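You operate a simulated robot arm through the tools that you are given. There is no shell and no other tool. Be economical: measure what you need, move in short steps, check, and stop when the job is done.

You are at the controls of a simulated two-armed robot. One attempt, no reset.

JOB
Push the clips drawer shut. Open the bolts drawer, put the pink box of bolts from there in the yellow kit tray, then shut the drawer. Take the purple pad on the red returns tray and put it away on the low shelf of the cream trolley. Put the teal pad on the top of the packing trolley away on the low shelf of the cream trolley. Take the pink brush and put it on the black rimmed hatch panel. Take the orange brush on the top of the pedestal and put it away on the top of the wall tray. The order is free. Set down upright: pink box of bolts.
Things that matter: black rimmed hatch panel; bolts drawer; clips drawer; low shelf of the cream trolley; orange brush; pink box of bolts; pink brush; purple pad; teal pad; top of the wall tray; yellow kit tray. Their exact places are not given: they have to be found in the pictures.

Only the result counts: the job must be done as asked and must still hold three seconds after the hand-in. Knocking over, shifting, dropping, spilling or breaking anything else fails it.

ROBOT AND FRAMES
Two 7-joint arms with fingered hands on one trunk, on a base that drives. Base frame: it is fixed to the floor where the robot stands at the start and does not move with it; the origin is under the middle of the robot, x ahead of it, y to its left, z up. Lengths are in m, angles in degrees, forces in N, time in s.
The left shoulder is at the start at [0.06, 0.177, 0.95], the right one opposite. With the tool pointing down near the work surface each hand reaches from about 0.34 to 0.74 m from the robot's upright axis, wherever it stands, measured 20 degrees to its own side. Places, roughly: black rimmed hatch panel (29x21x2 cm) [-3.8, 11.2, 0.3]; bolts drawer [0.9, -0.3, 1]; clips drawer [0.7, 0.1, 1]; low shelf of the cream trolley [-4.6, 8.1, 0.2]; orange brush (11x6x7 cm) [-3.9, 8.4, 1]; pink box of bolts [1, -0.25, 1]; pink brush (11x6x7 cm) [-5.2, 10.9, 1]; purple pad (8x6x5 cm) [-3.9, 11.2, 0.8]; teal pad (8x6x5 cm) [-3.4, 11.3, 0.8]; top of the wall tray (80x20 cm) [-5.76, -0.54, 0.86]; yellow kit tray (19x20 cm) [1.06, -0.52, 0.96]. Payload 4 kg a hand.
The tool frame of a hand sits at the grasp point between the pads (the TCP): z along the fingers, y along the line on which they close. The tips reach 0.037 m beyond it. Largest opening 0.124 m; the body of the gripper starts 0.043 m behind the TCP. The gripper is a hand of 3 fingers: y runs from the thumb to the fingers, the wrist lies at [-0.015, -0.108, -0.202] in the tool frame.
Orientation is told as [roll, pitch, yaw] about the base's x, y, z axes, in that order, counted from this pose: with the fingers straight down and the wrist toward the robot, the tool's x, y and z point along [0, 1, 0], [1, 0, 0] and [0, 0, -1] of the base frame.

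CONTROLS
- The arms move only by the tool play_rows. It takes "left_rows", "right_rows" or both (then of equal length, played together; a hand with none holds still); each is a list of rows, each a list of 2 entries, a list of its own where there are three numbers: the shift along the base's x, y, z in units of 25 mm (1.0 is 25 mm), then the turn, a rotation vector about the base's x, y, z in units of 6 degrees (1.0 is 6 degrees). In form: [[[x, y, z], [wx, wy, wz]], ...]. A call has 1 to 10 rows; each row shifts and turns the commanded pose from where the row before left it. A call with a number of a shift or a turn outside -1 to 1 is refused whole. A row lasts 0.2 s, in which the tool goes at most 0.05 m and 8.6 degrees; a call with a longer step from one row to the next is refused whole. A pose out of reach is approached as far as the arm can. The call stops where the force on the tool passes 40 N (or 10 N more than at its start, if that is more) or the arm is blocked; 0.2 s more then pass. In this call time passes only in rows, and 0.2 s behind the last. It gives the time, the measured TCP pose, the force on the tool (base axes), the opening and the grip force at its end, in the units of the frame above (readings bear some noise), with the torque about the TCP (base axes, N m) and any sound that the robot's microphone picked up, and new pictures: "show" is both (left out), scene, wrist or none (wrist: the cameras of the hands that moved).
- Cameras (640 x 400 px; columns grow to the right, rows downward): "scene" is now at [0.0556, -0.0255, 1.6131]; the picture's right is [-0.28, -0.96, 0.00], its down [-0.53, 0.16, -0.83] and it looks along [0.80, -0.24, -0.55] (base axes); focal length 269 px, centre (320, 200). "left" rides on the left gripper at [-0.064, -0.076, -0.137] in its tool frame; the picture's right is [-0.84, -0.26, 0.48], its down [0.48, -0.76, 0.43] and it looks along [0.26, 0.60, 0.76] (tool axes); focal length 256 px, centre (320, 200). "right" rides on the right gripper at [0.064, -0.076, -0.136] in its tool frame; the picture's right is [-0.84, 0.26, -0.48], its down [-0.48, -0.76, 0.43] and it looks along [-0.26, 0.60, 0.76] (tool axes); focal length 256 px, centre (320, 200).
- lift_body(by): slides the trunk up (or, below 0, down) by that many m; the arms and the scene camera ride with it, the base frame stays. It gives what a move gives, with no picture.
- steer(legs): drives the robot by 1 to 6 legs, each [ahead, left, turn to the left] in m, m and degrees, along the robot's own axes; the way and the turn of a leg run together, so that a leg with both is an arc; at most 1.5 m and 180 degrees a leg. The arms and the cameras ride along, it lands a little off, and it stops where it bumps. It gives what a move gives, and a new picture of the scene camera.
- move_fingers(index, middle, thumb_bend, thumb_turn, hand): sets how far each is bent, from 0 (flat) to 1 (curled in); at 0.3 the hand is open as for a grip, at 0.7 the pads meet at the TCP. One left out holds its place. A second passes; each finger stops where it meets its share of the squeeze, and holds until it gets a number again. It is the only way to open and close the hand. It gives what a move gives, with no picture; readings hold the bend of each and the force on the fingers (four entries, about 0 where the hand has none), thumb and palm. thumb_turn goes from beside the hand (0) to across from the fingers (1), as for a grip.
- head_to(pan, tilt): turns the head with the scene camera to pan (to the left, within 86 degrees either way) and tilt (down, from -29 to 69), counted from straight ahead of the robot. It gives what a move gives, and a new picture of the scene camera.
- locate(camera, pixels): for up to 12 pixels [column, row] of the newest picture of that camera ("zoom" is the newest enlarged one), the place [x, y, z] in the base frame of the surface seen there, good to about 0.002 m. No time passes.
- enlarge(camera, box): a new picture of the part [left, top, right, bottom] of that camera's present view, enlarged. No time passes.
- hand_in(): hands the job in; it is judged then, once.

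Go step by step. Measure first, check grasps and placings, and put right what went wrong. The budget is 131 turns and 260 pictures, counting those below and the enlarged ones. Unless the task says otherwise, let go and move clear before handing in, and close with one line.

The tools are called after "Request:" by a JSON object that holds its "api" and its "payload". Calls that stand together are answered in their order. play_rows: Moves the arms, as the interface text tells. Its arguments: {"type":"object","properties":{"left_rows":{"type":"array","items":{"type":"array"}},"right_rows":{"type":"array","items":{"type":"array"}},"show":{"type":"string","enum":["both","scene","wrist","none"]}},"required":[]} The other tools are called the same way: lift_body (by) slides the trunk up or down; move_fingers (index, middle, thumb_bend, thumb_turn, hand) moves the fingers one by one; steer (legs) drives the base; head_to (pan, tilt) turns the head that bears the scene camera; locate (camera, pixels) gives the place of the surface under pixels of a picture; enlarge (camera, box) takes an enlarged picture of a part of a camera's view; hand_in () hands the job in.

At the start:

```text
clock: 0.0
left_tool_pos: [0.6139, 0.0647, 1.2824]
left_ee_rot: [0.0, 0.0, 0.0]
left_ft_force: [0.1, -0.2, 0.4]
left_ft_torque: [-0.01, -0.03, 0.0]
left_opening: 0.1237
left_grip_force: 0.0
left_shape: jaw
left_bend: [0.3, 0.3, 0.3, 0.98]
left_finger forces: [0.0, 0.1, 0.0, 0.1, 0.0, 0.1]
right_tool_pos: [0.5794, -0.4407, 1.2103]
right_ee_rot: [-0.1, 0.0, 0.0]
right_ft_force: [0.0, 0.0, 0.3]
right_ft_torque: [0.03, -0.01, -0.01]
right_opening: 0.1237
right_grip_force: 0.0
right_shape: jaw
right_bend: [0.3, 0.3, 0.3, 0.98]
right_finger forces: [0.0, 0.0, 0.0, 0.0, 0.1, 0.1]
trunk travel left (down, up): [-0.475, 0.115]
robot x, y, heading: [0.0022, 0.0026, -0.1]
head pan, tilt: [-16.4, 33.4]
```

scene: 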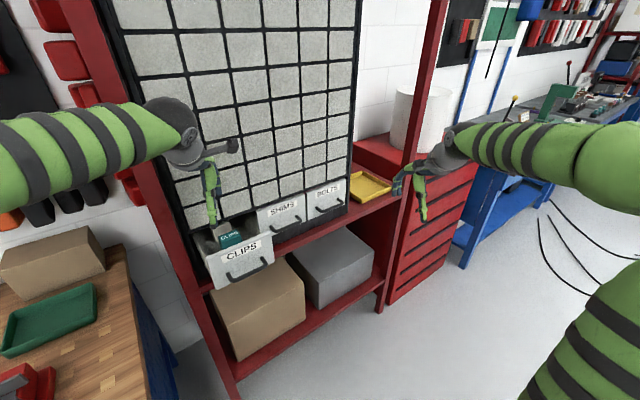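
right: 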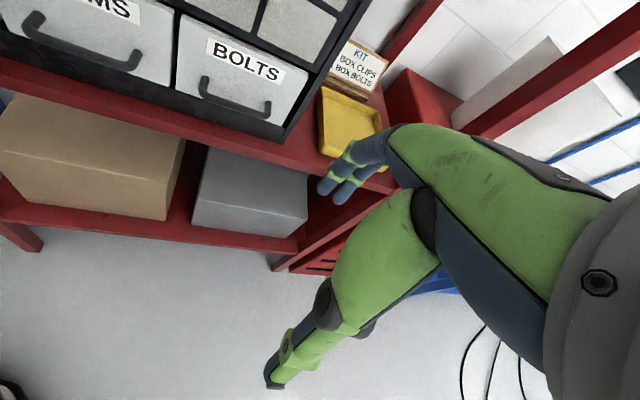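
left: 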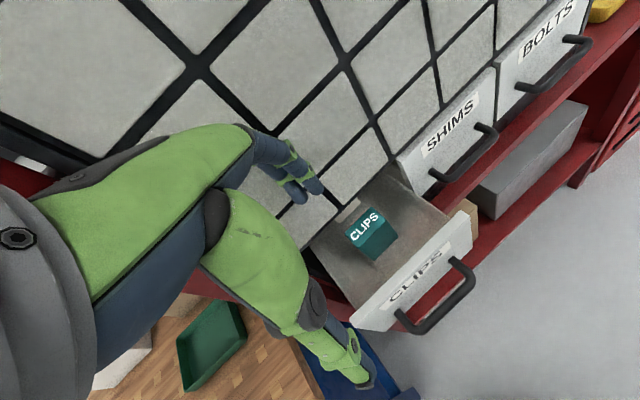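

The scene shows the clips drawer open at about (240,262), the bolts drawer at (327,198) and the yellow kit tray at (368,186). I'll measure them first.

Request:
{"api": "locate", "payload": {"camera": "scene", "pixels": [[240, 250], [215, 285], [270, 240], [245, 275], [327, 195], [330, 207], [318, 212], [343, 205], [368, 190], [350, 195], [388, 187], [285, 222]]}}

Request:
{"api": "enlarge", "payload": {"camera": "scene", "box": [190, 150, 420, 300]}}

Request:
{"api": "locate", "payload": {"camera": "right", "pixels": [[205, 95], [235, 107], [268, 105], [182, 20], [180, 85], [290, 130], [318, 70], [350, 120], [325, 90], [380, 125], [330, 160], [360, 60]]}}

```text
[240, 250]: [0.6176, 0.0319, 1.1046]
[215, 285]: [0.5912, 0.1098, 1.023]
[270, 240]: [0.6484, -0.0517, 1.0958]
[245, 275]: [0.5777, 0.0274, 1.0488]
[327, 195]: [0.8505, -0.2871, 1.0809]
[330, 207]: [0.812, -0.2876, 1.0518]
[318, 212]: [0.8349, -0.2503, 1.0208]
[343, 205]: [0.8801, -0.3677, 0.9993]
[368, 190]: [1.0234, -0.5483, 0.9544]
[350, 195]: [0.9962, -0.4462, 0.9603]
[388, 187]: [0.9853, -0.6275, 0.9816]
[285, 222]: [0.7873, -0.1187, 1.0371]
```

```text
2.67 times, centred on (305, 225) of scene
```

zoom: 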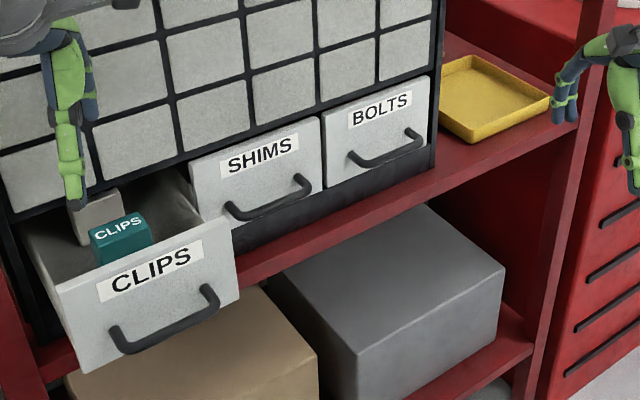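

```text
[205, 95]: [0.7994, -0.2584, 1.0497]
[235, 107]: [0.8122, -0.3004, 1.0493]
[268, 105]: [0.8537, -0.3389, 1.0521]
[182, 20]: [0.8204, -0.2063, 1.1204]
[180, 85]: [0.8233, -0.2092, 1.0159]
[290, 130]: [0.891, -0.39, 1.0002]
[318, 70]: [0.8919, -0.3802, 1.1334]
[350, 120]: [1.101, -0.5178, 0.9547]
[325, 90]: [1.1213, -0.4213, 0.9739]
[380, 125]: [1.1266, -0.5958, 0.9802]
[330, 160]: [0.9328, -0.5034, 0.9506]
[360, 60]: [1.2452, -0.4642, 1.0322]
```

The cabinet face runs at about 22° yaw, with the handle bar around 0.04 m off it. I'll back off, sidestep right and square up to the cabinet.

Request:
{"api": "steer", "payload": {"legs": [[-0.15, 0, 0], [0, -0.41, 0], [0, 0, 22], [0.19, -0.077, 0]]}}

```text
clock: 5.9
left_tool_pos: [0.6036, -0.1181, 1.2817]
left_ee_rot: [0.0, 0.0, 22.4]
left_ft_force: [0.1, -0.1, 0.2]
left_ft_torque: [-0.01, 0.04, -0.02]
left_opening: 0.1236
left_grip_force: 0.0
left_shape: jaw
left_bend: [0.3, 0.3, 0.3, 0.98]
left_finger forces: [0.0, 0.1, 0.0, 0.0, 0.0, 0.0]
right_tool_pos: [0.764, -0.5969, 1.2099]
right_ee_rot: [0.0, 0.1, 22.5]
right_ft_force: [0.0, -0.1, 0.9]
right_ft_torque: [-0.04, 0.04, 0.0]
right_opening: 0.1235
right_grip_force: 0.2
right_shape: jaw
right_bend: [0.3, 0.3, 0.3, 0.98]
right_finger forces: [0.0, 0.0, 0.0, 0.0, 0.1, 0.0]
trunk travel left (down, up): [-0.475, 0.115]
robot x, y, heading: [0.0583, -0.4096, 22.3]
head pan, tilt: [-16.4, 33.4]
```

scene: 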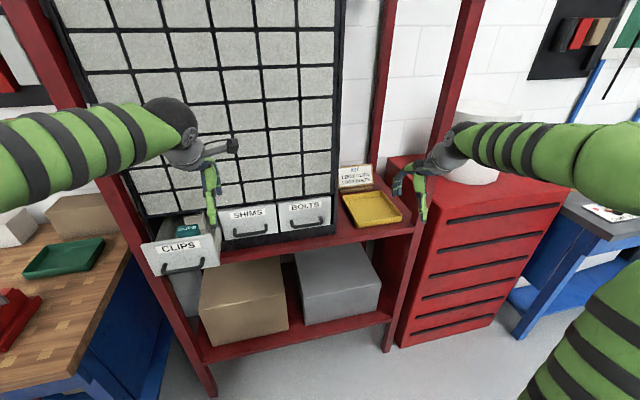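

Squared up. I'll measure the clips front, the bolts handle and the tray again.

Request:
{"api": "enlarge", "payload": {"camera": "scene", "box": [120, 160, 440, 360]}}

Request:
{"api": "locate", "payload": {"camera": "scene", "pixels": [[145, 248], [216, 238], [160, 270], [183, 269], [204, 263], [181, 240], [307, 221], [291, 225], [323, 220], [304, 205], [304, 232], [249, 211]]}}

```text
2.00 times, centred on (280, 260) of scene
```

zoom: 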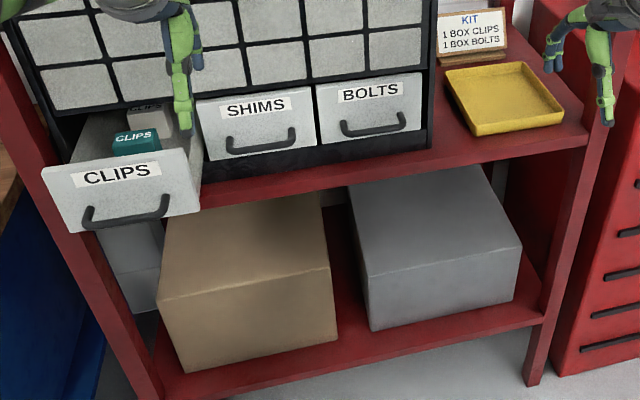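

```text
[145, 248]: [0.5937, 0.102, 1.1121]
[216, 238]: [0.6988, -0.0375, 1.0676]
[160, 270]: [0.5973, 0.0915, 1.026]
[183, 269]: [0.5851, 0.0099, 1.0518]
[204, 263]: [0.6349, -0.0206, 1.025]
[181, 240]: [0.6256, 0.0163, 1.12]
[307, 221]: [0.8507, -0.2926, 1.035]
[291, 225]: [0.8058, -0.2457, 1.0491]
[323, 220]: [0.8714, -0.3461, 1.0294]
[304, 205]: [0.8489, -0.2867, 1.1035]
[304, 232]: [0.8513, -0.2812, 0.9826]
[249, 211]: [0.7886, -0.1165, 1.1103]
```

Next I turn both hands so the fingers point at the cabinet, the left staged in front of the clips drawer and the right in front of the bolts handle.

Request:
{"api": "play_rows", "payload": {"left_rows": [[[-0.44, 0.4, -0.3], [0.38, -0.925, 0]], [[-0.44, 0.4, -0.3], [0.38, -0.925, 0]], [[-0.44, 0.4, -0.3], [0.38, -0.925, 0]], [[-0.44, 0.4, -0.3], [0.38, -0.925, 0]], [[-0.44, 0.4, -0.3], [0.38, -0.925, 0]], [[-0.44, 0.4, -0.3], [0.38, -0.925, 0]], [[-0.44, 0.4, -0.3], [0.38, -0.925, 0]], [[-0.44, 0.4, -0.3], [0.38, -0.925, 0]], [[-0.44, 0.4, -0.3], [0.38, -0.925, 0]], [[-0.44, 0.4, -0.3], [0.38, -0.925, 0]]], "right_rows": [[[-0.28, 0.62, -0.43], [0.38, -0.925, 0]], [[-0.28, 0.62, -0.43], [0.38, -0.925, 0]], [[-0.28, 0.62, -0.43], [0.38, -0.925, 0]], [[-0.28, 0.62, -0.43], [0.38, -0.925, 0]], [[-0.28, 0.62, -0.43], [0.38, -0.925, 0]], [[-0.28, 0.62, -0.43], [0.38, -0.925, 0]], [[-0.28, 0.62, -0.43], [0.38, -0.925, 0]], [[-0.28, 0.62, -0.43], [0.38, -0.925, 0]], [[-0.28, 0.62, -0.43], [0.38, -0.925, 0]], [[-0.28, 0.62, -0.43], [0.38, -0.925, 0]]], "show": "none"}}

Request:
{"api": "move_fingers", "payload": {"hand": "left", "index": 0.65, "middle": 0.65, "thumb_bend": 0.65}}

Request:
{"api": "play_rows", "payload": {"left_rows": [[[0, 0, -0.9], [0.38, -0.925, 0]], [[0, 0, -0.9], [0.38, -0.925, 0]], [[0, 0, -0.9], [0.38, -0.925, 0]], [[0, 0, -0.9], [0.38, -0.925, 0]], [[0, 0, -0.9], [0.38, -0.925, 0]]], "right_rows": [[[-0.28, 0.62, -0.43], [0.38, -0.925, 0]], [[-0.28, 0.62, -0.43], [0.38, -0.925, 0]], [[-0.28, 0.62, -0.43], [0.38, -0.925, 0]], [[-0.28, 0.62, -0.43], [0.38, -0.925, 0]], [[-0.28, 0.62, -0.43], [0.38, -0.925, 0]]]}}

```text
clock: 8.1
left_tool_pos: [0.5042, -0.0269, 1.2141]
left_ee_rot: [-0.1, -53.9, 22.4]
left_ft_force: [0.0, 0.4, 0.1]
left_ft_torque: [-0.03, -0.01, -0.02]
left_opening: 0.1239
left_grip_force: 0.0
left_shape: jaw
left_bend: [0.3, 0.3, 0.3, 0.98]
left_finger forces: [0.1, 0.0, 0.1, 0.1, 0.0, 0.1]
left hand out of reach, approached as far as the arm can: row 10
right_tool_pos: [0.7006, -0.4414, 1.1027]
right_ee_rot: [-0.1, -60.0, 22.3]
right_ft_force: [0.6, 0.2, -0.7]
right_ft_torque: [-0.01, 0.01, -0.01]
right_opening: 0.1234
right_grip_force: 0.1
right_shape: jaw
right_bend: [0.3, 0.3, 0.3, 0.98]
right_finger forces: [0.0, 0.0, 0.0, 0.1, 0.0, 0.1]
right hand out of reach, approached as far as the arm can: row 10
trunk travel left (down, up): [-0.475, 0.115]
robot x, y, heading: [0.0593, -0.4117, 22.5]
head pan, tilt: [-16.4, 33.4]
```

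```text
clock: 9.1
left_tool_pos: [0.504, -0.0276, 1.2156]
left_ee_rot: [-0.1, -54.0, 22.4]
left_ft_force: [-0.3, -0.3, -0.7]
left_ft_torque: [0.01, 0.02, -0.03]
left_opening: 0.0162
left_grip_force: 0.1
left_shape: fingers
left_bend: [0.65, 0.65, 0.65, 0.98]
left_finger forces: [0.1, 0.0, 0.0, 0.0, 0.1, 0.0]
right_tool_pos: [0.6994, -0.4417, 1.1022]
right_ee_rot: [-0.1, -60.0, 22.6]
right_ft_force: [1.1, -0.5, 0.2]
right_ft_torque: [0.05, 0.01, 0.0]
right_opening: 0.1235
right_grip_force: 0.1
right_shape: jaw
right_bend: [0.3, 0.3, 0.3, 0.98]
right_finger forces: [0.0, 0.0, 0.1, 0.1, 0.1, 0.0]
trunk travel left (down, up): [-0.475, 0.115]
robot x, y, heading: [0.0595, -0.408, 22.4]
head pan, tilt: [-16.4, 33.4]
```

```text
clock: 10.3
left_tool_pos: [0.5092, -0.0324, 1.2012]
left_ee_rot: [3.8, -54.5, 18.8]
left_ft_force: [-0.9, 0.8, -0.3]
left_ft_torque: [0.0, 0.04, 0.01]
left_opening: 0.0159
left_grip_force: 0.2
left_shape: fingers
left_bend: [0.65, 0.65, 0.65, 0.98]
left_finger forces: [0.0, 0.0, 0.0, 0.1, 0.0, 0.0]
left hand out of reach, approached as far as the arm can: row 1, 2, 3, 4, 5
right_tool_pos: [0.6658, -0.363, 1.0476]
right_ee_rot: [-137.3, -90.0, 159.5]
right_ft_force: [-0.3, -0.5, -0.2]
right_ft_torque: [-0.02, -0.01, 0.02]
right_opening: 0.1238
right_grip_force: 0.1
right_shape: jaw
right_bend: [0.3, 0.3, 0.3, 0.98]
right_finger forces: [0.0, 0.0, 0.1, 0.0, 0.1, 0.0]
trunk travel left (down, up): [-0.475, 0.115]
robot x, y, heading: [0.0557, -0.414, 22.5]
head pan, tilt: [-16.4, 33.4]
```

scene: 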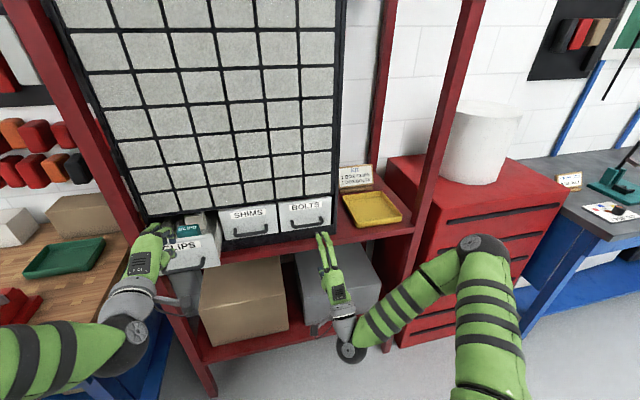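
right: 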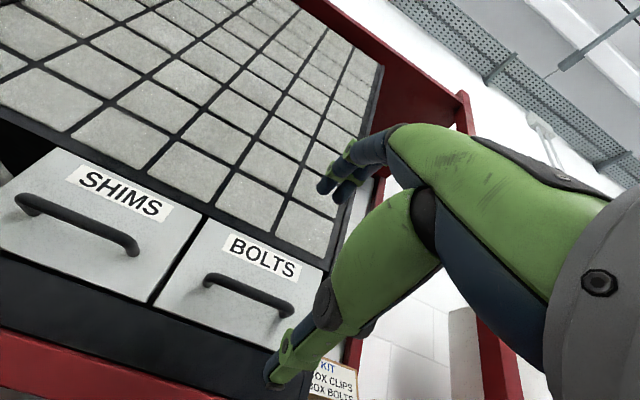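
left: 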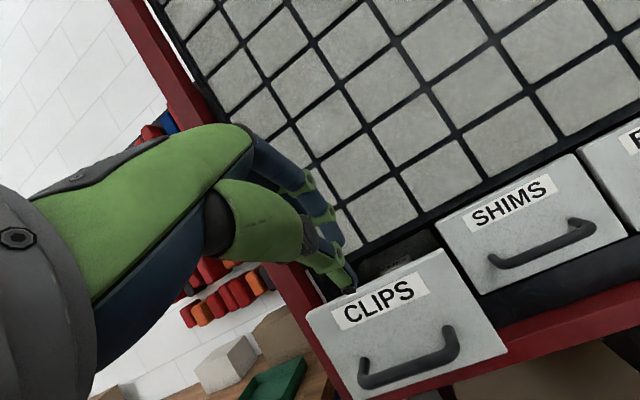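

The right hand points squarely at the bolts handle (bar at about (250,290) in the right picture). The left hand is at a joint limit at pitch -54°. I'll measure the handle from the right camera before going on.

Request:
{"api": "locate", "payload": {"camera": "right", "pixels": [[215, 278], [250, 291], [285, 305], [240, 310], [200, 240], [300, 250]]}}

Request:
{"api": "locate", "payload": {"camera": "left", "pixels": [[380, 310], [365, 380], [410, 370], [450, 340], [440, 260], [315, 325], [500, 345]]}}

```text
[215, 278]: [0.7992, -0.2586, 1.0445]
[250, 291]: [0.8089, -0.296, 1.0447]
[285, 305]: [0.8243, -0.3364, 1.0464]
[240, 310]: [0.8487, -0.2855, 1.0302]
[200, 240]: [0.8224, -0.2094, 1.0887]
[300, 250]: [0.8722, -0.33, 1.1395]
```

```text
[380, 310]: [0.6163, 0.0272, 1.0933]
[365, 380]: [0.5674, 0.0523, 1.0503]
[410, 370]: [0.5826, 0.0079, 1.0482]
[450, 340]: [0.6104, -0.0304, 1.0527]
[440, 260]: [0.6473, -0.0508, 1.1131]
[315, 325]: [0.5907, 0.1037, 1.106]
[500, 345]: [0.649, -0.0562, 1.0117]
```

Request:
{"api": "play_rows", "payload": {"right_rows": [[[0.925, 0.381, 0], [0, 0, 0]], [[0.925, 0.381, 0], [0, 0, 0]], [[0.925, 0.381, 0], [0, 0, 0]], [[0.925, 0.381, 0], [0, 0, 0]], [[0.925, 0.381, -0.1], [0, 0, 0]], [[0.925, 0.381, 0], [0, 0, 0]]], "show": "none"}}

Request:
{"api": "move_fingers", "payload": {"hand": "right", "index": 0.75, "middle": 0.75, "thumb_bend": 0.75}}

Request:
{"api": "enlarge", "payload": {"camera": "right", "box": [120, 100, 440, 400]}}

```text
clock: 11.7
left_tool_pos: [0.5099, -0.0321, 1.2]
left_ee_rot: [3.7, -54.5, 18.8]
left_ft_force: [0.0, 0.6, -0.6]
left_ft_torque: [0.04, 0.01, 0.01]
left_opening: 0.0158
left_grip_force: 0.1
left_shape: fingers
left_bend: [0.65, 0.65, 0.65, 0.98]
left_finger forces: [0.1, 0.0, 0.0, 0.0, 0.0, 0.1]
right_tool_pos: [0.8018, -0.305, 1.0445]
right_ee_rot: [-59.2, -90.0, 81.6]
right_ft_force: [-0.6, -0.3, -0.2]
right_ft_torque: [0.0, -0.01, 0.0]
right_opening: 0.124
right_grip_force: 0.1
right_shape: jaw
right_bend: [0.3, 0.3, 0.3, 0.98]
right_finger forces: [0.1, 0.0, 0.0, 0.0, 0.0, 0.0]
trunk travel left (down, up): [-0.475, 0.115]
robot x, y, heading: [0.0613, -0.4108, 22.1]
head pan, tilt: [-16.4, 33.4]
```

```text
clock: 12.7
left_tool_pos: [0.5114, -0.0333, 1.2003]
left_ee_rot: [3.9, -54.5, 18.8]
left_ft_force: [-0.5, -0.2, -0.2]
left_ft_torque: [-0.03, 0.03, -0.01]
left_opening: 0.0159
left_grip_force: 0.1
left_shape: fingers
left_bend: [0.65, 0.65, 0.65, 0.98]
left_finger forces: [0.0, 0.1, 0.0, 0.1, 0.0, 0.1]
right_tool_pos: [0.8031, -0.307, 1.0432]
right_ee_rot: [-21.6, -89.8, 43.9]
right_ft_force: [-0.4, 1.0, -14.5]
right_ft_torque: [-0.28, 0.12, 0.15]
right_opening: 0.0055
right_grip_force: 25.0
right_shape: fingers
right_bend: [0.72, 0.72, 0.67, 0.97]
right_finger forces: [10.3, 8.9, 0.0, 0.1, 30.6, 0.0]
trunk travel left (down, up): [-0.475, 0.115]
robot x, y, heading: [0.0582, -0.4112, 22.3]
head pan, tilt: [-16.4, 33.4]
```

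```text
1.33 times, centred on (280, 250) of right
```

zoom: 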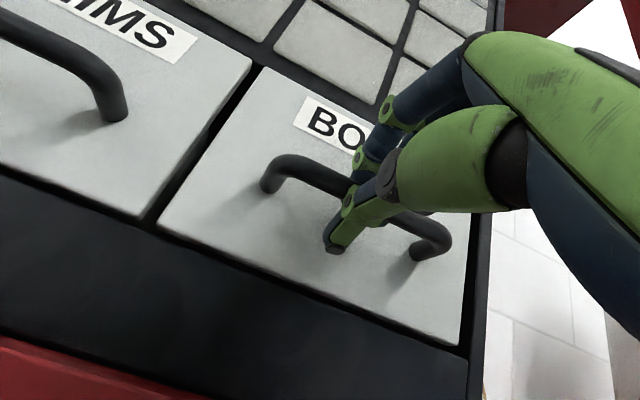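

The bar is gripped at 25 N. Pulling the drawer straight out along -u.

Request:
{"api": "play_rows", "payload": {"right_rows": [[[-0.925, -0.381, 0], [0, 0, 0]], [[-0.925, -0.381, 0], [0, 0, 0]], [[-0.925, -0.381, 0], [0, 0, 0]], [[-0.925, -0.381, 0], [0, 0, 0]], [[-0.925, -0.381, 0], [0, 0, 0]], [[-0.925, -0.381, 0], [0, 0, 0]], [[-0.925, -0.381, 0], [0, 0, 0]]], "show": "scene"}}

```text
clock: 14.3
left_tool_pos: [0.5092, -0.031, 1.2016]
left_ee_rot: [3.7, -54.5, 19.0]
left_ft_force: [0.6, -0.5, 0.2]
left_ft_torque: [0.0, -0.01, 0.03]
left_opening: 0.0158
left_grip_force: 0.1
left_shape: fingers
left_bend: [0.65, 0.65, 0.65, 0.98]
left_finger forces: [0.1, 0.0, 0.0, 0.1, 0.0, 0.1]
right_tool_pos: [0.6414, -0.3696, 1.0454]
right_ee_rot: [-73.0, -89.8, 95.5]
right_ft_force: [-7.1, 20.3, -17.2]
right_ft_torque: [-0.34, 0.16, 0.56]
right_opening: 0.0078
right_grip_force: 24.7
right_shape: fingers
right_bend: [0.73, 0.72, 0.66, 0.94]
right_finger forces: [9.0, 9.4, 0.1, 0.0, 30.5, 0.0]
trunk travel left (down, up): [-0.475, 0.115]
robot x, y, heading: [0.0616, -0.4119, 22.3]
head pan, tilt: [-16.4, 33.4]
```

scene: 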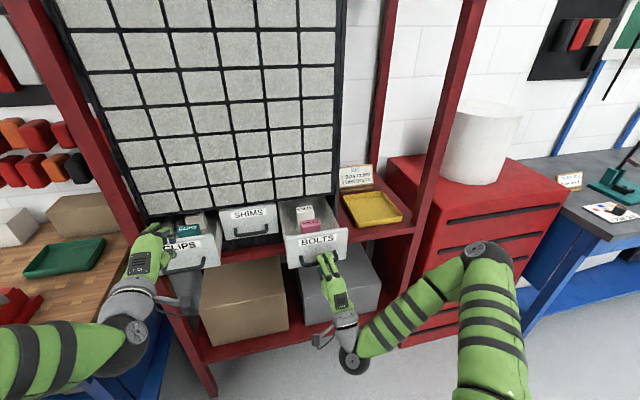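

The drawer is open and a pink box shows at (307,226) with a grey box behind it. I'll look closer.

Request:
{"api": "enlarge", "payload": {"camera": "scene", "box": [150, 180, 390, 330]}}

Request:
{"api": "locate", "payload": {"camera": "scene", "pixels": [[306, 219], [300, 222], [313, 221], [305, 226], [305, 207], [306, 211], [290, 236], [347, 228], [315, 240], [330, 205]]}}

```text
2.67 times, centred on (270, 255) of scene
```

zoom: 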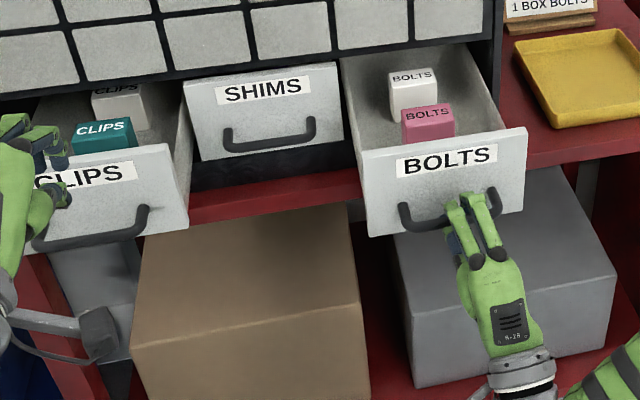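

```text
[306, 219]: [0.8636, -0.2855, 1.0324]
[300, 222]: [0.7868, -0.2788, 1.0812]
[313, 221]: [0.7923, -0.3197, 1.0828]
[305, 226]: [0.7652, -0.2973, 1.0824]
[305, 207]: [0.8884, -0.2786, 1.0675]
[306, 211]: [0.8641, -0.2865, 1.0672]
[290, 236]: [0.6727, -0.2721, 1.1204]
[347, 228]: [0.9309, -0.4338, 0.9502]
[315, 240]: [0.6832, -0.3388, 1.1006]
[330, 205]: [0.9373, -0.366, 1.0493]
```

Request:
{"api": "locate", "payload": {"camera": "zoom", "pixels": [[405, 110], [450, 107], [404, 122], [453, 119], [428, 115], [428, 128], [392, 75], [433, 73], [412, 85], [412, 105], [370, 145], [490, 133]]}}

```text
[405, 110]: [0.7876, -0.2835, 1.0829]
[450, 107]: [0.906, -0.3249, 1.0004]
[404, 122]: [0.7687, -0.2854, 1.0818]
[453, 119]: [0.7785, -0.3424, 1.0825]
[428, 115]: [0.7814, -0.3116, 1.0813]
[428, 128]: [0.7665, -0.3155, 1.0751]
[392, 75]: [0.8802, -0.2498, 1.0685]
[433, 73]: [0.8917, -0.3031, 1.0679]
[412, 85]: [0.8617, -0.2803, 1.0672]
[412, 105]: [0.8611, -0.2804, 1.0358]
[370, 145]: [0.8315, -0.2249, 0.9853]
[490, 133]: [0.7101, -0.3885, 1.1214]
```

The pink box top is near (0.775,-0.31,1.082), close to the cabinet face. I'll pull the drawer a bit more, so the hand clears the cabinet, along the measured slide direction of about 21°.

Request:
{"api": "play_rows", "payload": {"right_rows": [[[-0.95, -0.28, 0], [0, 0, 0]], [[-0.932, -0.3, 0], [0, 0, 0]], [[-0.932, -0.362, 0], [0, 0, 0]]], "show": "scene"}}

```text
clock: 15.1
left_tool_pos: [0.5097, -0.0329, 1.2016]
left_ee_rot: [3.8, -54.5, 18.7]
left_ft_force: [0.2, 0.7, -0.9]
left_ft_torque: [-0.04, 0.0, -0.01]
left_opening: 0.0158
left_grip_force: 0.0
left_shape: fingers
left_bend: [0.65, 0.65, 0.65, 0.98]
left_finger forces: [0.0, 0.0, 0.0, 0.1, 0.0, 0.0]
right_tool_pos: [0.5807, -0.3889, 1.0401]
right_ee_rot: [169.4, -89.4, -147.3]
right_ft_force: [0.0, 0.7, 5.9]
right_ft_torque: [-0.02, -0.22, 0.15]
right_opening: 0.0048
right_grip_force: 18.5
right_shape: fingers
right_bend: [0.73, 0.72, 0.68, 0.96]
right_finger forces: [10.4, 8.4, 0.0, 0.0, 18.6, 0.1]
right hand out of reach, approached as far as the arm can: row 3
trunk travel left (down, up): [-0.475, 0.115]
robot x, y, heading: [0.0596, -0.4114, 22.3]
head pan, tilt: [-16.4, 33.4]
```

scene: 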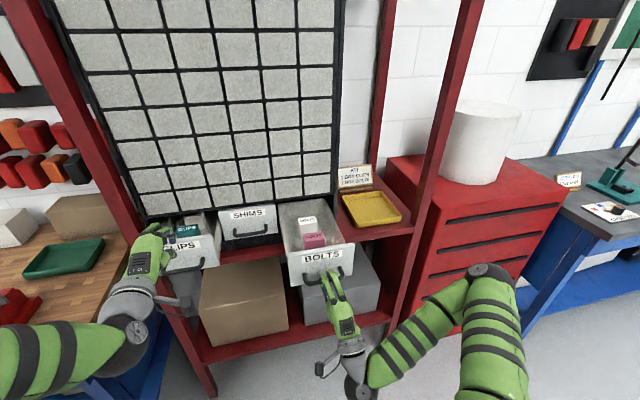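

The drawer is now open about 0.23 m. I open the right hand and back the robot off.

Request:
{"api": "move_fingers", "payload": {"hand": "right", "index": 0.3, "middle": 0.3, "thumb_bend": 0.3}}

Request:
{"api": "steer", "payload": {"legs": [[-0.12, 0, 0]]}}

Request:
{"api": "enlarge", "payload": {"camera": "scene", "box": [160, 170, 400, 320]}}

```text
clock: 16.1
left_tool_pos: [0.5094, -0.0331, 1.2]
left_ee_rot: [3.8, -54.5, 18.8]
left_ft_force: [-0.1, -0.4, -0.1]
left_ft_torque: [0.04, 0.05, 0.03]
left_opening: 0.016
left_grip_force: 0.0
left_shape: fingers
left_bend: [0.65, 0.65, 0.65, 0.98]
left_finger forces: [0.0, 0.1, 0.1, 0.0, 0.0, 0.0]
right_tool_pos: [0.5809, -0.3872, 1.0378]
right_ee_rot: [-161.2, -89.9, -176.6]
right_ft_force: [0.1, 0.3, 0.0]
right_ft_torque: [-0.01, 0.0, -0.05]
right_opening: 0.1232
right_grip_force: 0.0
right_shape: fingers
right_bend: [0.3, 0.3, 0.3, 0.97]
right_finger forces: [0.0, 0.0, 0.1, 0.0, 0.0, 0.0]
trunk travel left (down, up): [-0.475, 0.115]
robot x, y, heading: [0.0614, -0.4083, 22.5]
head pan, tilt: [-16.4, 33.4]
```

```text
clock: 17.4
left_tool_pos: [0.3978, -0.0778, 1.2005]
left_ee_rot: [3.9, -54.6, 18.8]
left_ft_force: [0.2, -0.2, -0.1]
left_ft_torque: [-0.04, 0.0, 0.03]
left_opening: 0.0158
left_grip_force: 0.0
left_shape: fingers
left_bend: [0.65, 0.65, 0.65, 0.98]
left_finger forces: [0.1, 0.1, 0.0, 0.0, 0.0, 0.1]
right_tool_pos: [0.4694, -0.4319, 1.0388]
right_ee_rot: [-166.0, -89.7, -171.7]
right_ft_force: [1.4, 0.4, -1.4]
right_ft_torque: [-0.04, 0.01, 0.0]
right_opening: 0.1232
right_grip_force: 0.0
right_shape: fingers
right_bend: [0.3, 0.3, 0.3, 0.97]
right_finger forces: [0.0, 0.1, 0.0, 0.0, 0.0, 0.1]
trunk travel left (down, up): [-0.475, 0.115]
robot x, y, heading: [-0.0503, -0.4538, 22.4]
head pan, tilt: [-16.4, 33.4]
```

scene: 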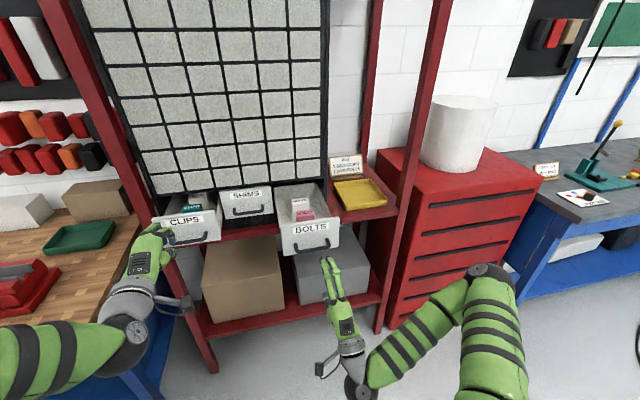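

```text
2.67 times, centred on (280, 245) of scene
```

zoom: 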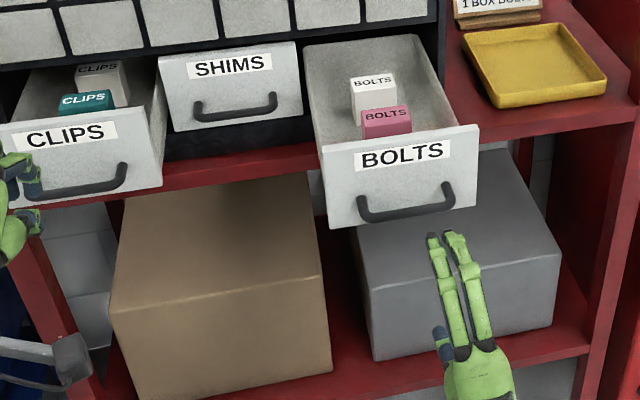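

I raise the right hand back to fingers-down, and bring the left forward to stage for the clips push.

Request:
{"api": "play_rows", "payload": {"left_rows": [[[0.93, 0.37, 0], [0, 0, 0]], [[0.93, 0.37, 0], [0, 0, 0]], [[0.93, 0.37, 0], [0, 0, 0]], [[0.93, 0.37, 0], [0, 0, 0]], [[0, 0, 0], [0, 0, 0]], [[0, 0, 0], [0, 0, 0]], [[0, 0, 0], [0, 0, 0]], [[0, 0, 0], [0, 0, 0]], [[0, 0, 0], [0, 0, 0]], [[0, 0, 0], [0, 0, 0]]], "right_rows": [[[0, 0, 0.7], [-0.38, 0.925, 0]], [[0, 0, 0.7], [-0.38, 0.925, 0]], [[0, 0, 0.7], [-0.38, 0.925, 0]], [[0, 0, 0.7], [-0.38, 0.925, 0]], [[0, 0, 0.7], [-0.38, 0.925, 0]], [[0, 0, 0.7], [-0.38, 0.925, 0]], [[0, 0, 0.7], [-0.38, 0.925, 0]], [[0, 0, 0.7], [-0.38, 0.925, 0]], [[0, 0, 0.7], [-0.38, 0.925, 0]], [[0, 0, 0.7], [-0.38, 0.925, 0]]], "show": "wrist"}}

```text
clock: 19.6
left_tool_pos: [0.491, -0.0408, 1.1994]
left_ee_rot: [3.9, -54.6, 18.9]
left_ft_force: [0.2, 1.3, -0.2]
left_ft_torque: [0.0, 0.0, 0.01]
left_opening: 0.016
left_grip_force: 0.1
left_shape: fingers
left_bend: [0.65, 0.65, 0.65, 0.98]
left_finger forces: [0.0, 0.0, 0.0, 0.0, 0.0, 0.0]
right_tool_pos: [0.5422, -0.3795, 1.1742]
right_ee_rot: [0.0, -30.2, 22.4]
right_ft_force: [-0.8, -0.4, -0.3]
right_ft_torque: [0.0, -0.02, -0.01]
right_opening: 0.1232
right_grip_force: 0.2
right_shape: fingers
right_bend: [0.3, 0.3, 0.3, 0.98]
right_finger forces: [0.0, 0.0, 0.1, 0.1, 0.0, 0.0]
right hand out of reach, approached as far as the arm can: row 1, 2, 3, 4, 5
trunk travel left (down, up): [-0.475, 0.115]
robot x, y, heading: [-0.0505, -0.4554, 22.9]
head pan, tilt: [-16.4, 33.4]
```

right: 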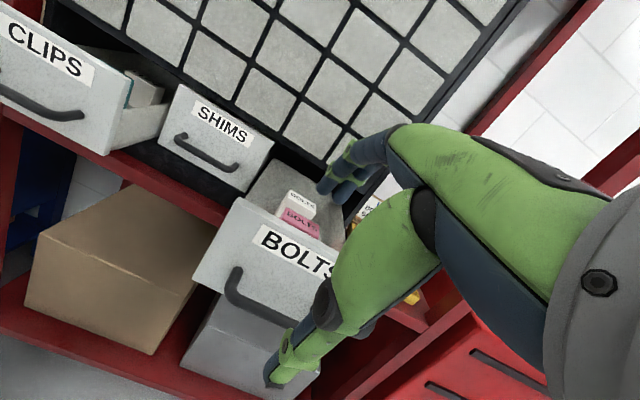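
left: 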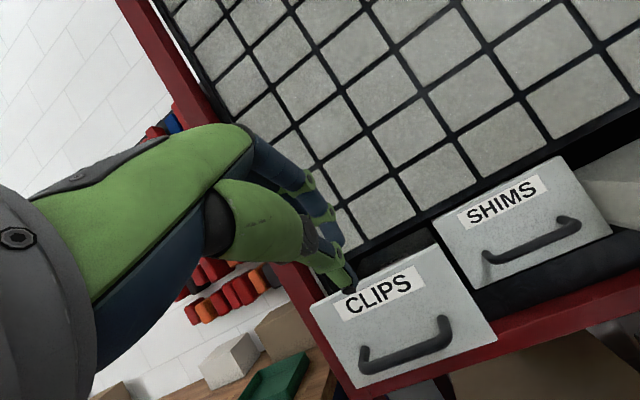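

Request:
{"api": "play_rows", "payload": {"left_rows": [[[0, 0.2, -0.8], [0, 0, 0]], [[0, 0, -0.8], [0, 0, 0]], [[0, 0, -0.8], [0, 0, 0]], [[0, 0, -0.8], [0, 0, 0]], [[0, 0, -0.8], [0, 0, 0]]], "right_rows": [[[0, 0, 0.9], [-0.38, 0.925, 0]], [[0, 0, 0.9], [-0.38, 0.925, 0]], [[0, 0, 0.9], [-0.38, 0.925, 0]], [[0, 0, 0.9], [-0.38, 0.925, 0]], [[0, 0, 0.9], [-0.38, 0.925, 0]]], "show": "both"}}

```text
clock: 20.8
left_tool_pos: [0.4859, -0.0409, 1.1832]
left_ee_rot: [4.1, -54.2, 18.2]
left_ft_force: [1.1, 0.2, 0.1]
left_ft_torque: [0.02, -0.01, 0.02]
left_opening: 0.0159
left_grip_force: 0.0
left_shape: fingers
left_bend: [0.65, 0.65, 0.65, 0.98]
left_finger forces: [0.1, 0.1, 0.1, 0.0, 0.1, 0.0]
left hand out of reach, approached as far as the arm can: row 1, 2, 3, 4, 5
right_tool_pos: [0.5436, -0.3809, 1.2852]
right_ee_rot: [0.1, 0.1, 22.4]
right_ft_force: [-0.2, 0.5, 0.4]
right_ft_torque: [0.01, -0.03, 0.0]
right_opening: 0.1233
right_grip_force: 0.1
right_shape: fingers
right_bend: [0.3, 0.3, 0.3, 0.98]
right_finger forces: [0.0, 0.0, 0.1, 0.1, 0.0, 0.0]
trunk travel left (down, up): [-0.475, 0.115]
robot x, y, heading: [-0.0508, -0.4537, 22.5]
head pan, tilt: [-16.4, 33.4]
```

scene: 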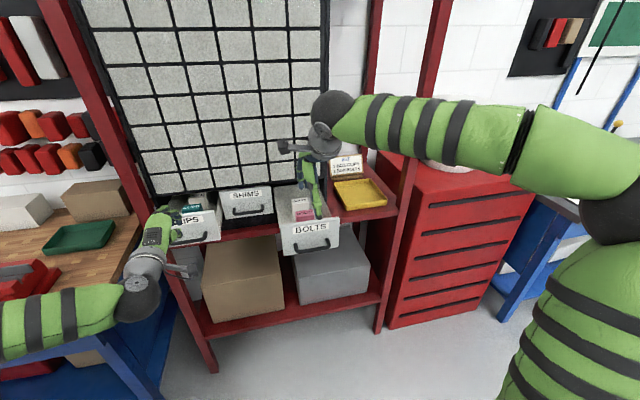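
right: 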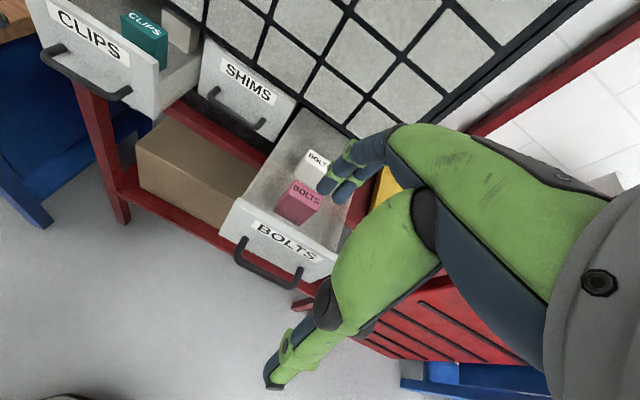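
left: 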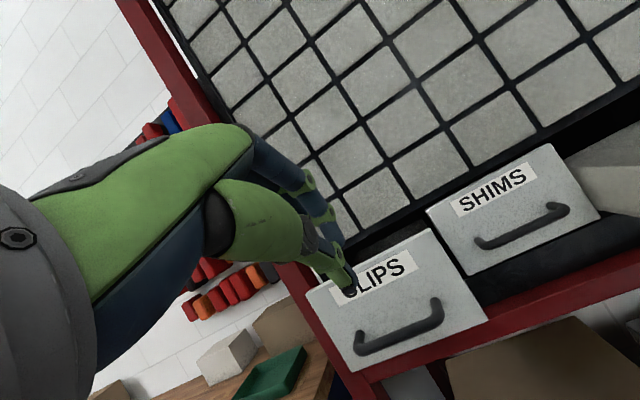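

The left arm can't go lower here, so I slide the trunk down 0.085 m. That puts the left fingertips level with the clips label, with the right hand still clear.

Request:
{"api": "lift_body", "payload": {"by": -0.085}}

Request:
{"api": "play_rows", "payload": {"left_rows": [[[0.93, 0.37, 0], [0, 0, 0]], [[0.93, 0.37, 0], [0, 0, 0]], [[0.93, 0.37, 0], [0, 0, 0]], [[0.93, 0.37, 0], [0, 0, 0]]], "show": "both"}}

```text
clock: 22.0
left_tool_pos: [0.485, -0.0405, 1.0984]
left_ee_rot: [4.1, -54.2, 18.1]
left_ft_force: [0.2, -0.1, 0.4]
left_ft_torque: [0.04, -0.01, 0.02]
left_opening: 0.0159
left_grip_force: 0.1
left_shape: fingers
left_bend: [0.65, 0.65, 0.65, 0.98]
left_finger forces: [0.1, 0.0, 0.1, 0.1, 0.0, 0.0]
right_tool_pos: [0.5432, -0.38, 1.2004]
right_ee_rot: [0.0, -0.1, 22.4]
right_ft_force: [0.5, -0.1, 0.0]
right_ft_torque: [0.0, -0.04, -0.01]
right_opening: 0.1235
right_grip_force: 0.0
right_shape: fingers
right_bend: [0.3, 0.3, 0.3, 0.98]
right_finger forces: [0.0, 0.0, 0.0, 0.0, 0.0, 0.1]
trunk travel left (down, up): [-0.39, 0.2]
robot x, y, heading: [-0.0534, -0.4562, 22.7]
head pan, tilt: [-16.4, 33.4]
```

```text
clock: 23.0
left_tool_pos: [0.516, -0.0092, 1.1094]
left_ee_rot: [4.2, -54.1, 18.2]
left_ft_force: [0.0, 0.3, 0.2]
left_ft_torque: [-0.01, 0.02, -0.02]
left_opening: 0.016
left_grip_force: 0.1
left_shape: fingers
left_bend: [0.65, 0.65, 0.65, 0.98]
left_finger forces: [0.0, 0.1, 0.0, 0.1, 0.0, 0.1]
left hand out of reach, approached as far as the arm can: row 1, 2, 3, 4
right_tool_pos: [0.5438, -0.3799, 1.2003]
right_ee_rot: [0.2, -0.1, 22.3]
right_ft_force: [-0.3, -1.2, -0.2]
right_ft_torque: [0.03, -0.01, 0.02]
right_opening: 0.1234
right_grip_force: 0.1
right_shape: fingers
right_bend: [0.3, 0.3, 0.3, 0.98]
right_finger forces: [0.1, 0.1, 0.0, 0.1, 0.0, 0.0]
trunk travel left (down, up): [-0.39, 0.2]
robot x, y, heading: [-0.0532, -0.4574, 22.4]
head pan, tilt: [-16.4, 33.4]
```

scene: 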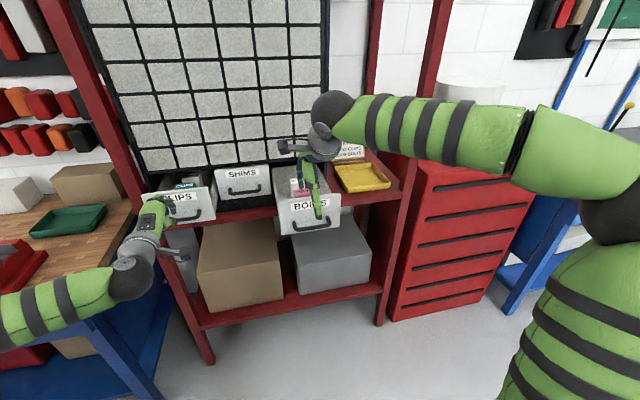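
left: 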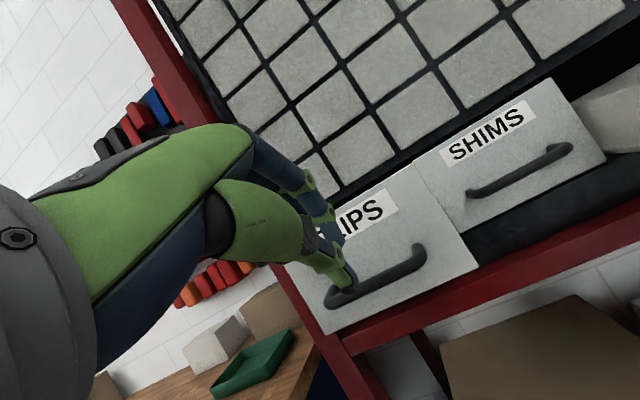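

The left arm is at its wrist limit but is placed right in front of the clips front. I'll push by driving the base ahead; the right hand rides above the open drawer, and its tips at 1.163 clear the drawer top at 1.12.

Request:
{"api": "steer", "payload": {"legs": [[0.12, 0, 0]]}}

Request:
{"api": "play_rows", "payload": {"left_rows": [[[0, 0, 0], [0, 0, 0]]], "show": "wrist"}}

```text
clock: 24.2
left_tool_pos: [0.6275, 0.0358, 1.1085]
left_ee_rot: [4.1, -54.0, 18.4]
left_ft_force: [-0.6, -0.2, -0.5]
left_ft_torque: [0.0, -0.02, 0.0]
left_opening: 0.0158
left_grip_force: 0.1
left_shape: fingers
left_bend: [0.65, 0.65, 0.65, 0.98]
left_finger forces: [0.0, 0.1, 0.1, 0.1, 0.0, 0.0]
right_tool_pos: [0.6546, -0.3351, 1.1993]
right_ee_rot: [0.0, -0.1, 22.4]
right_ft_force: [-0.3, 0.6, -0.2]
right_ft_torque: [-0.01, 0.0, 0.01]
right_opening: 0.1234
right_grip_force: 0.2
right_shape: fingers
right_bend: [0.3, 0.3, 0.3, 0.98]
right_finger forces: [0.0, 0.0, 0.0, 0.0, 0.0, 0.1]
trunk travel left (down, up): [-0.39, 0.2]
robot x, y, heading: [0.0596, -0.4106, 22.4]
head pan, tilt: [-16.4, 33.4]
```

scene: 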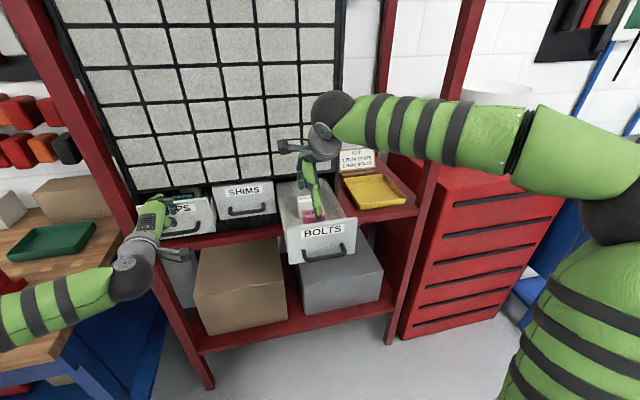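

```text
clock: 24.6
left_tool_pos: [0.6263, 0.0363, 1.1087]
left_ee_rot: [4.3, -53.9, 18.2]
left_ft_force: [0.0, -0.2, -0.8]
left_ft_torque: [0.0, -0.03, -0.01]
left_opening: 0.0153
left_grip_force: 0.1
left_shape: fingers
left_bend: [0.65, 0.65, 0.65, 0.98]
left_finger forces: [0.0, 0.0, 0.1, 0.0, 0.0, 0.0]
right_tool_pos: [0.6542, -0.3346, 1.1992]
right_ee_rot: [0.0, -0.2, 22.3]
right_ft_force: [-0.5, -0.5, -0.4]
right_ft_torque: [0.04, 0.0, 0.01]
right_opening: 0.1233
right_grip_force: 0.0
right_shape: fingers
right_bend: [0.3, 0.3, 0.3, 0.98]
right_finger forces: [0.0, 0.0, 0.1, 0.1, 0.0, 0.0]
trunk travel left (down, up): [-0.39, 0.2]
robot x, y, heading: [0.0604, -0.4139, 22.4]
head pan, tilt: [-16.4, 33.4]
```

left: 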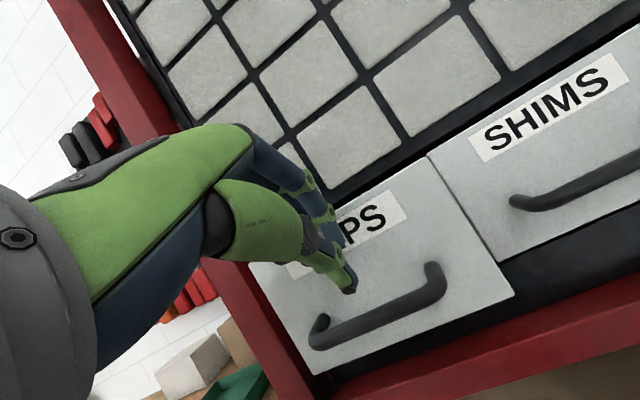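

The clips drawer has moved in. I measure how far is left.

Request:
{"api": "locate", "payload": {"camera": "left", "pixels": [[440, 180], [500, 290], [420, 190], [390, 260], [460, 200], [500, 220], [300, 370]]}}

Request:
{"api": "locate", "payload": {"camera": "scene", "pixels": [[306, 212], [300, 215], [314, 213], [307, 206], [305, 200], [352, 225], [289, 228], [330, 215]]}}

Request:
{"api": "enlarge", "payload": {"camera": "right", "box": [160, 100, 480, 300]}}

```text
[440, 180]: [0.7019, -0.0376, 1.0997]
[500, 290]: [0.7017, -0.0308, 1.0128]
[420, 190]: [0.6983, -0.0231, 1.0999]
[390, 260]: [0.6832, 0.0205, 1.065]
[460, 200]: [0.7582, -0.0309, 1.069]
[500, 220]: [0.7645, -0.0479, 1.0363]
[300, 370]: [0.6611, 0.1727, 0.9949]
```

```text
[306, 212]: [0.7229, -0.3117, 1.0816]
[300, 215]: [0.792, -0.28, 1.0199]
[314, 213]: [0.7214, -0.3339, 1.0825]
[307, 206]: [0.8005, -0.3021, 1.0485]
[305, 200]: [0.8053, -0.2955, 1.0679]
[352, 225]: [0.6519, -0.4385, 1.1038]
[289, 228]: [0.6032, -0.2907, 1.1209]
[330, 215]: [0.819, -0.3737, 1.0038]
```

```text
2.00 times, centred on (320, 200) of right
```

zoom: 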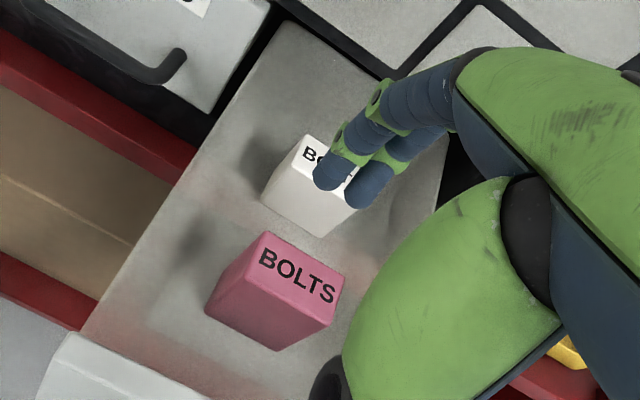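

About 45 mm is left to go, so I drive 0.05 further.

Request:
{"api": "steer", "payload": {"legs": [[0.05, 0, 0]]}}

Request:
{"api": "play_rows", "payload": {"left_rows": [[[0, 0, 0], [0, 0, 0]]], "show": "wrist"}}

Request:
{"api": "locate", "payload": {"camera": "left", "pixels": [[420, 190], [390, 260], [440, 180], [500, 220], [520, 200], [470, 300]]}}

```text
clock: 25.5
left_tool_pos: [0.6736, 0.0556, 1.1089]
left_ee_rot: [4.1, -53.8, 18.3]
left_ft_force: [-0.2, 0.5, -0.4]
left_ft_torque: [0.02, 0.0, -0.02]
left_opening: 0.0156
left_grip_force: 0.1
left_shape: fingers
left_bend: [0.65, 0.65, 0.65, 0.98]
left_finger forces: [0.0, 0.0, 0.1, 0.2, 0.0, 0.0]
right_tool_pos: [0.7017, -0.3149, 1.199]
right_ee_rot: [0.0, -0.2, 22.4]
right_ft_force: [0.3, 0.2, 0.1]
right_ft_torque: [-0.02, 0.04, -0.02]
right_opening: 0.123
right_grip_force: 0.1
right_shape: fingers
right_bend: [0.3, 0.3, 0.3, 0.98]
right_finger forces: [0.1, 0.0, 0.1, 0.0, 0.1, 0.0]
trunk travel left (down, up): [-0.39, 0.2]
robot x, y, heading: [0.1087, -0.393, 22.7]
head pan, tilt: [-16.4, 33.4]
```

scene: 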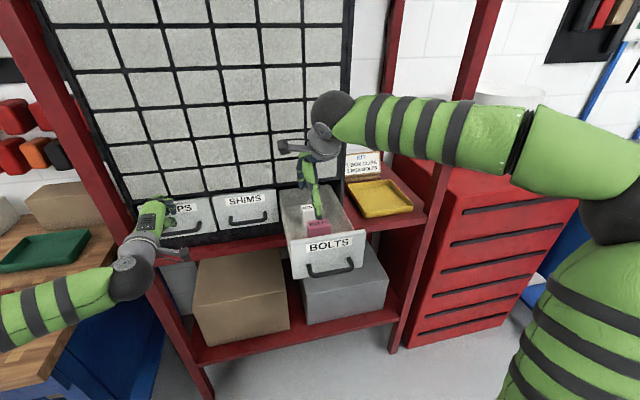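

```text
clock: 25.9
left_tool_pos: [0.6718, 0.0563, 1.1098]
left_ee_rot: [4.1, -54.0, 18.3]
left_ft_force: [0.1, 0.4, 0.0]
left_ft_torque: [-0.02, 0.01, 0.01]
left_opening: 0.0154
left_grip_force: 0.1
left_shape: fingers
left_bend: [0.65, 0.65, 0.65, 0.98]
left_finger forces: [0.0, 0.1, 0.0, 0.0, 0.1, 0.0]
right_tool_pos: [0.7005, -0.3155, 1.1997]
right_ee_rot: [0.1, 0.0, 22.4]
right_ft_force: [0.0, -0.2, 0.1]
right_ft_torque: [0.02, 0.03, -0.01]
right_opening: 0.1234
right_grip_force: 0.0
right_shape: fingers
right_bend: [0.3, 0.3, 0.3, 0.98]
right_finger forces: [0.1, 0.0, 0.1, 0.0, 0.2, 0.0]
trunk travel left (down, up): [-0.39, 0.2]
robot x, y, heading: [0.1025, -0.3902, 22.4]
head pan, tilt: [-16.4, 33.4]
```

left: 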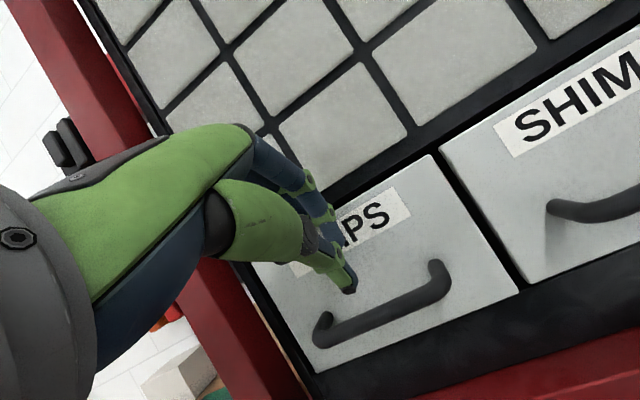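

```text
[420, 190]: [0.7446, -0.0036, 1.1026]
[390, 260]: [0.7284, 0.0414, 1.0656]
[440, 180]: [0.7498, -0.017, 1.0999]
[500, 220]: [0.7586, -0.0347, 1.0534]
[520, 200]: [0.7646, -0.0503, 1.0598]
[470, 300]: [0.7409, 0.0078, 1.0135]
```

The clips face is now flush with the shims face (both f≈0.687). Now the pink box, seen from the right wrist.

Request:
{"api": "enlarge", "payload": {"camera": "right", "box": [160, 150, 480, 350]}}

Request:
{"api": "enlarge", "payload": {"camera": "scene", "box": [270, 160, 430, 290]}}

```text
2.00 times, centred on (320, 250) of right
```

zoom: 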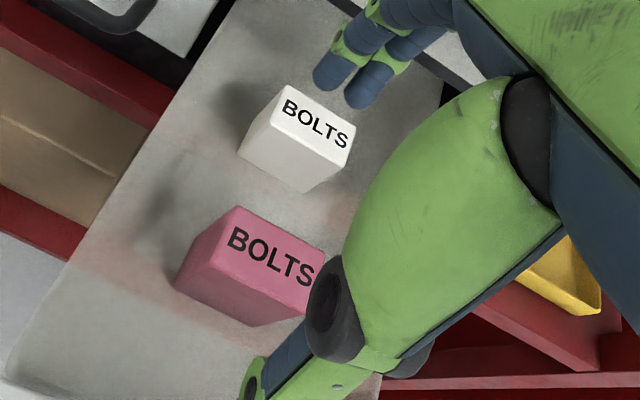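

```text
3.08 times, centred on (350, 225) of scene
```

zoom: 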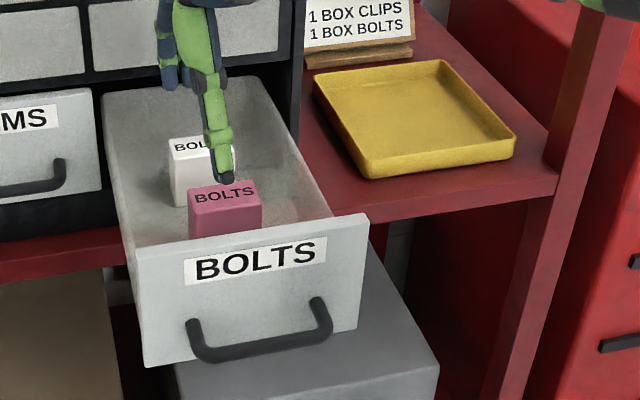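

Request:
{"api": "locate", "payload": {"camera": "right", "pixels": [[280, 255], [321, 273], [271, 272], [308, 293], [295, 272], [249, 294], [284, 312], [325, 225], [283, 220], [300, 228], [240, 320]]}}

Request:
{"api": "locate", "payload": {"camera": "zoom", "pixels": [[190, 195], [260, 200], [225, 192], [255, 183], [320, 80], [440, 62], [515, 140], [365, 175], [415, 115], [225, 205]]}}

```text
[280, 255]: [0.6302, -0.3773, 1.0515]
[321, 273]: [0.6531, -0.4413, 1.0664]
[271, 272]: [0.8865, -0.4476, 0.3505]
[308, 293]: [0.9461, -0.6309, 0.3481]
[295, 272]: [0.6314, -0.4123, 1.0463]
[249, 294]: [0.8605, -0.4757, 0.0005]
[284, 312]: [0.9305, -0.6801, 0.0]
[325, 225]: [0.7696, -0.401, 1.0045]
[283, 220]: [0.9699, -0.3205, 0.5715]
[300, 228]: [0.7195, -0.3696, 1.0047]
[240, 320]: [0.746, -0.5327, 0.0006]
```

```text
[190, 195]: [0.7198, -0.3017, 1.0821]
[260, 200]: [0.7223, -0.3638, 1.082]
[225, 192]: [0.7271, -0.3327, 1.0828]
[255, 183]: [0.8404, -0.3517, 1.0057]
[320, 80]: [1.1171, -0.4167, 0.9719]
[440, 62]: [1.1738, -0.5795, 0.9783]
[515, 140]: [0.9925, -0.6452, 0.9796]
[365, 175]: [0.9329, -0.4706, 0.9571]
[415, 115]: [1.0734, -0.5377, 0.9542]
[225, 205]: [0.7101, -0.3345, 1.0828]
```

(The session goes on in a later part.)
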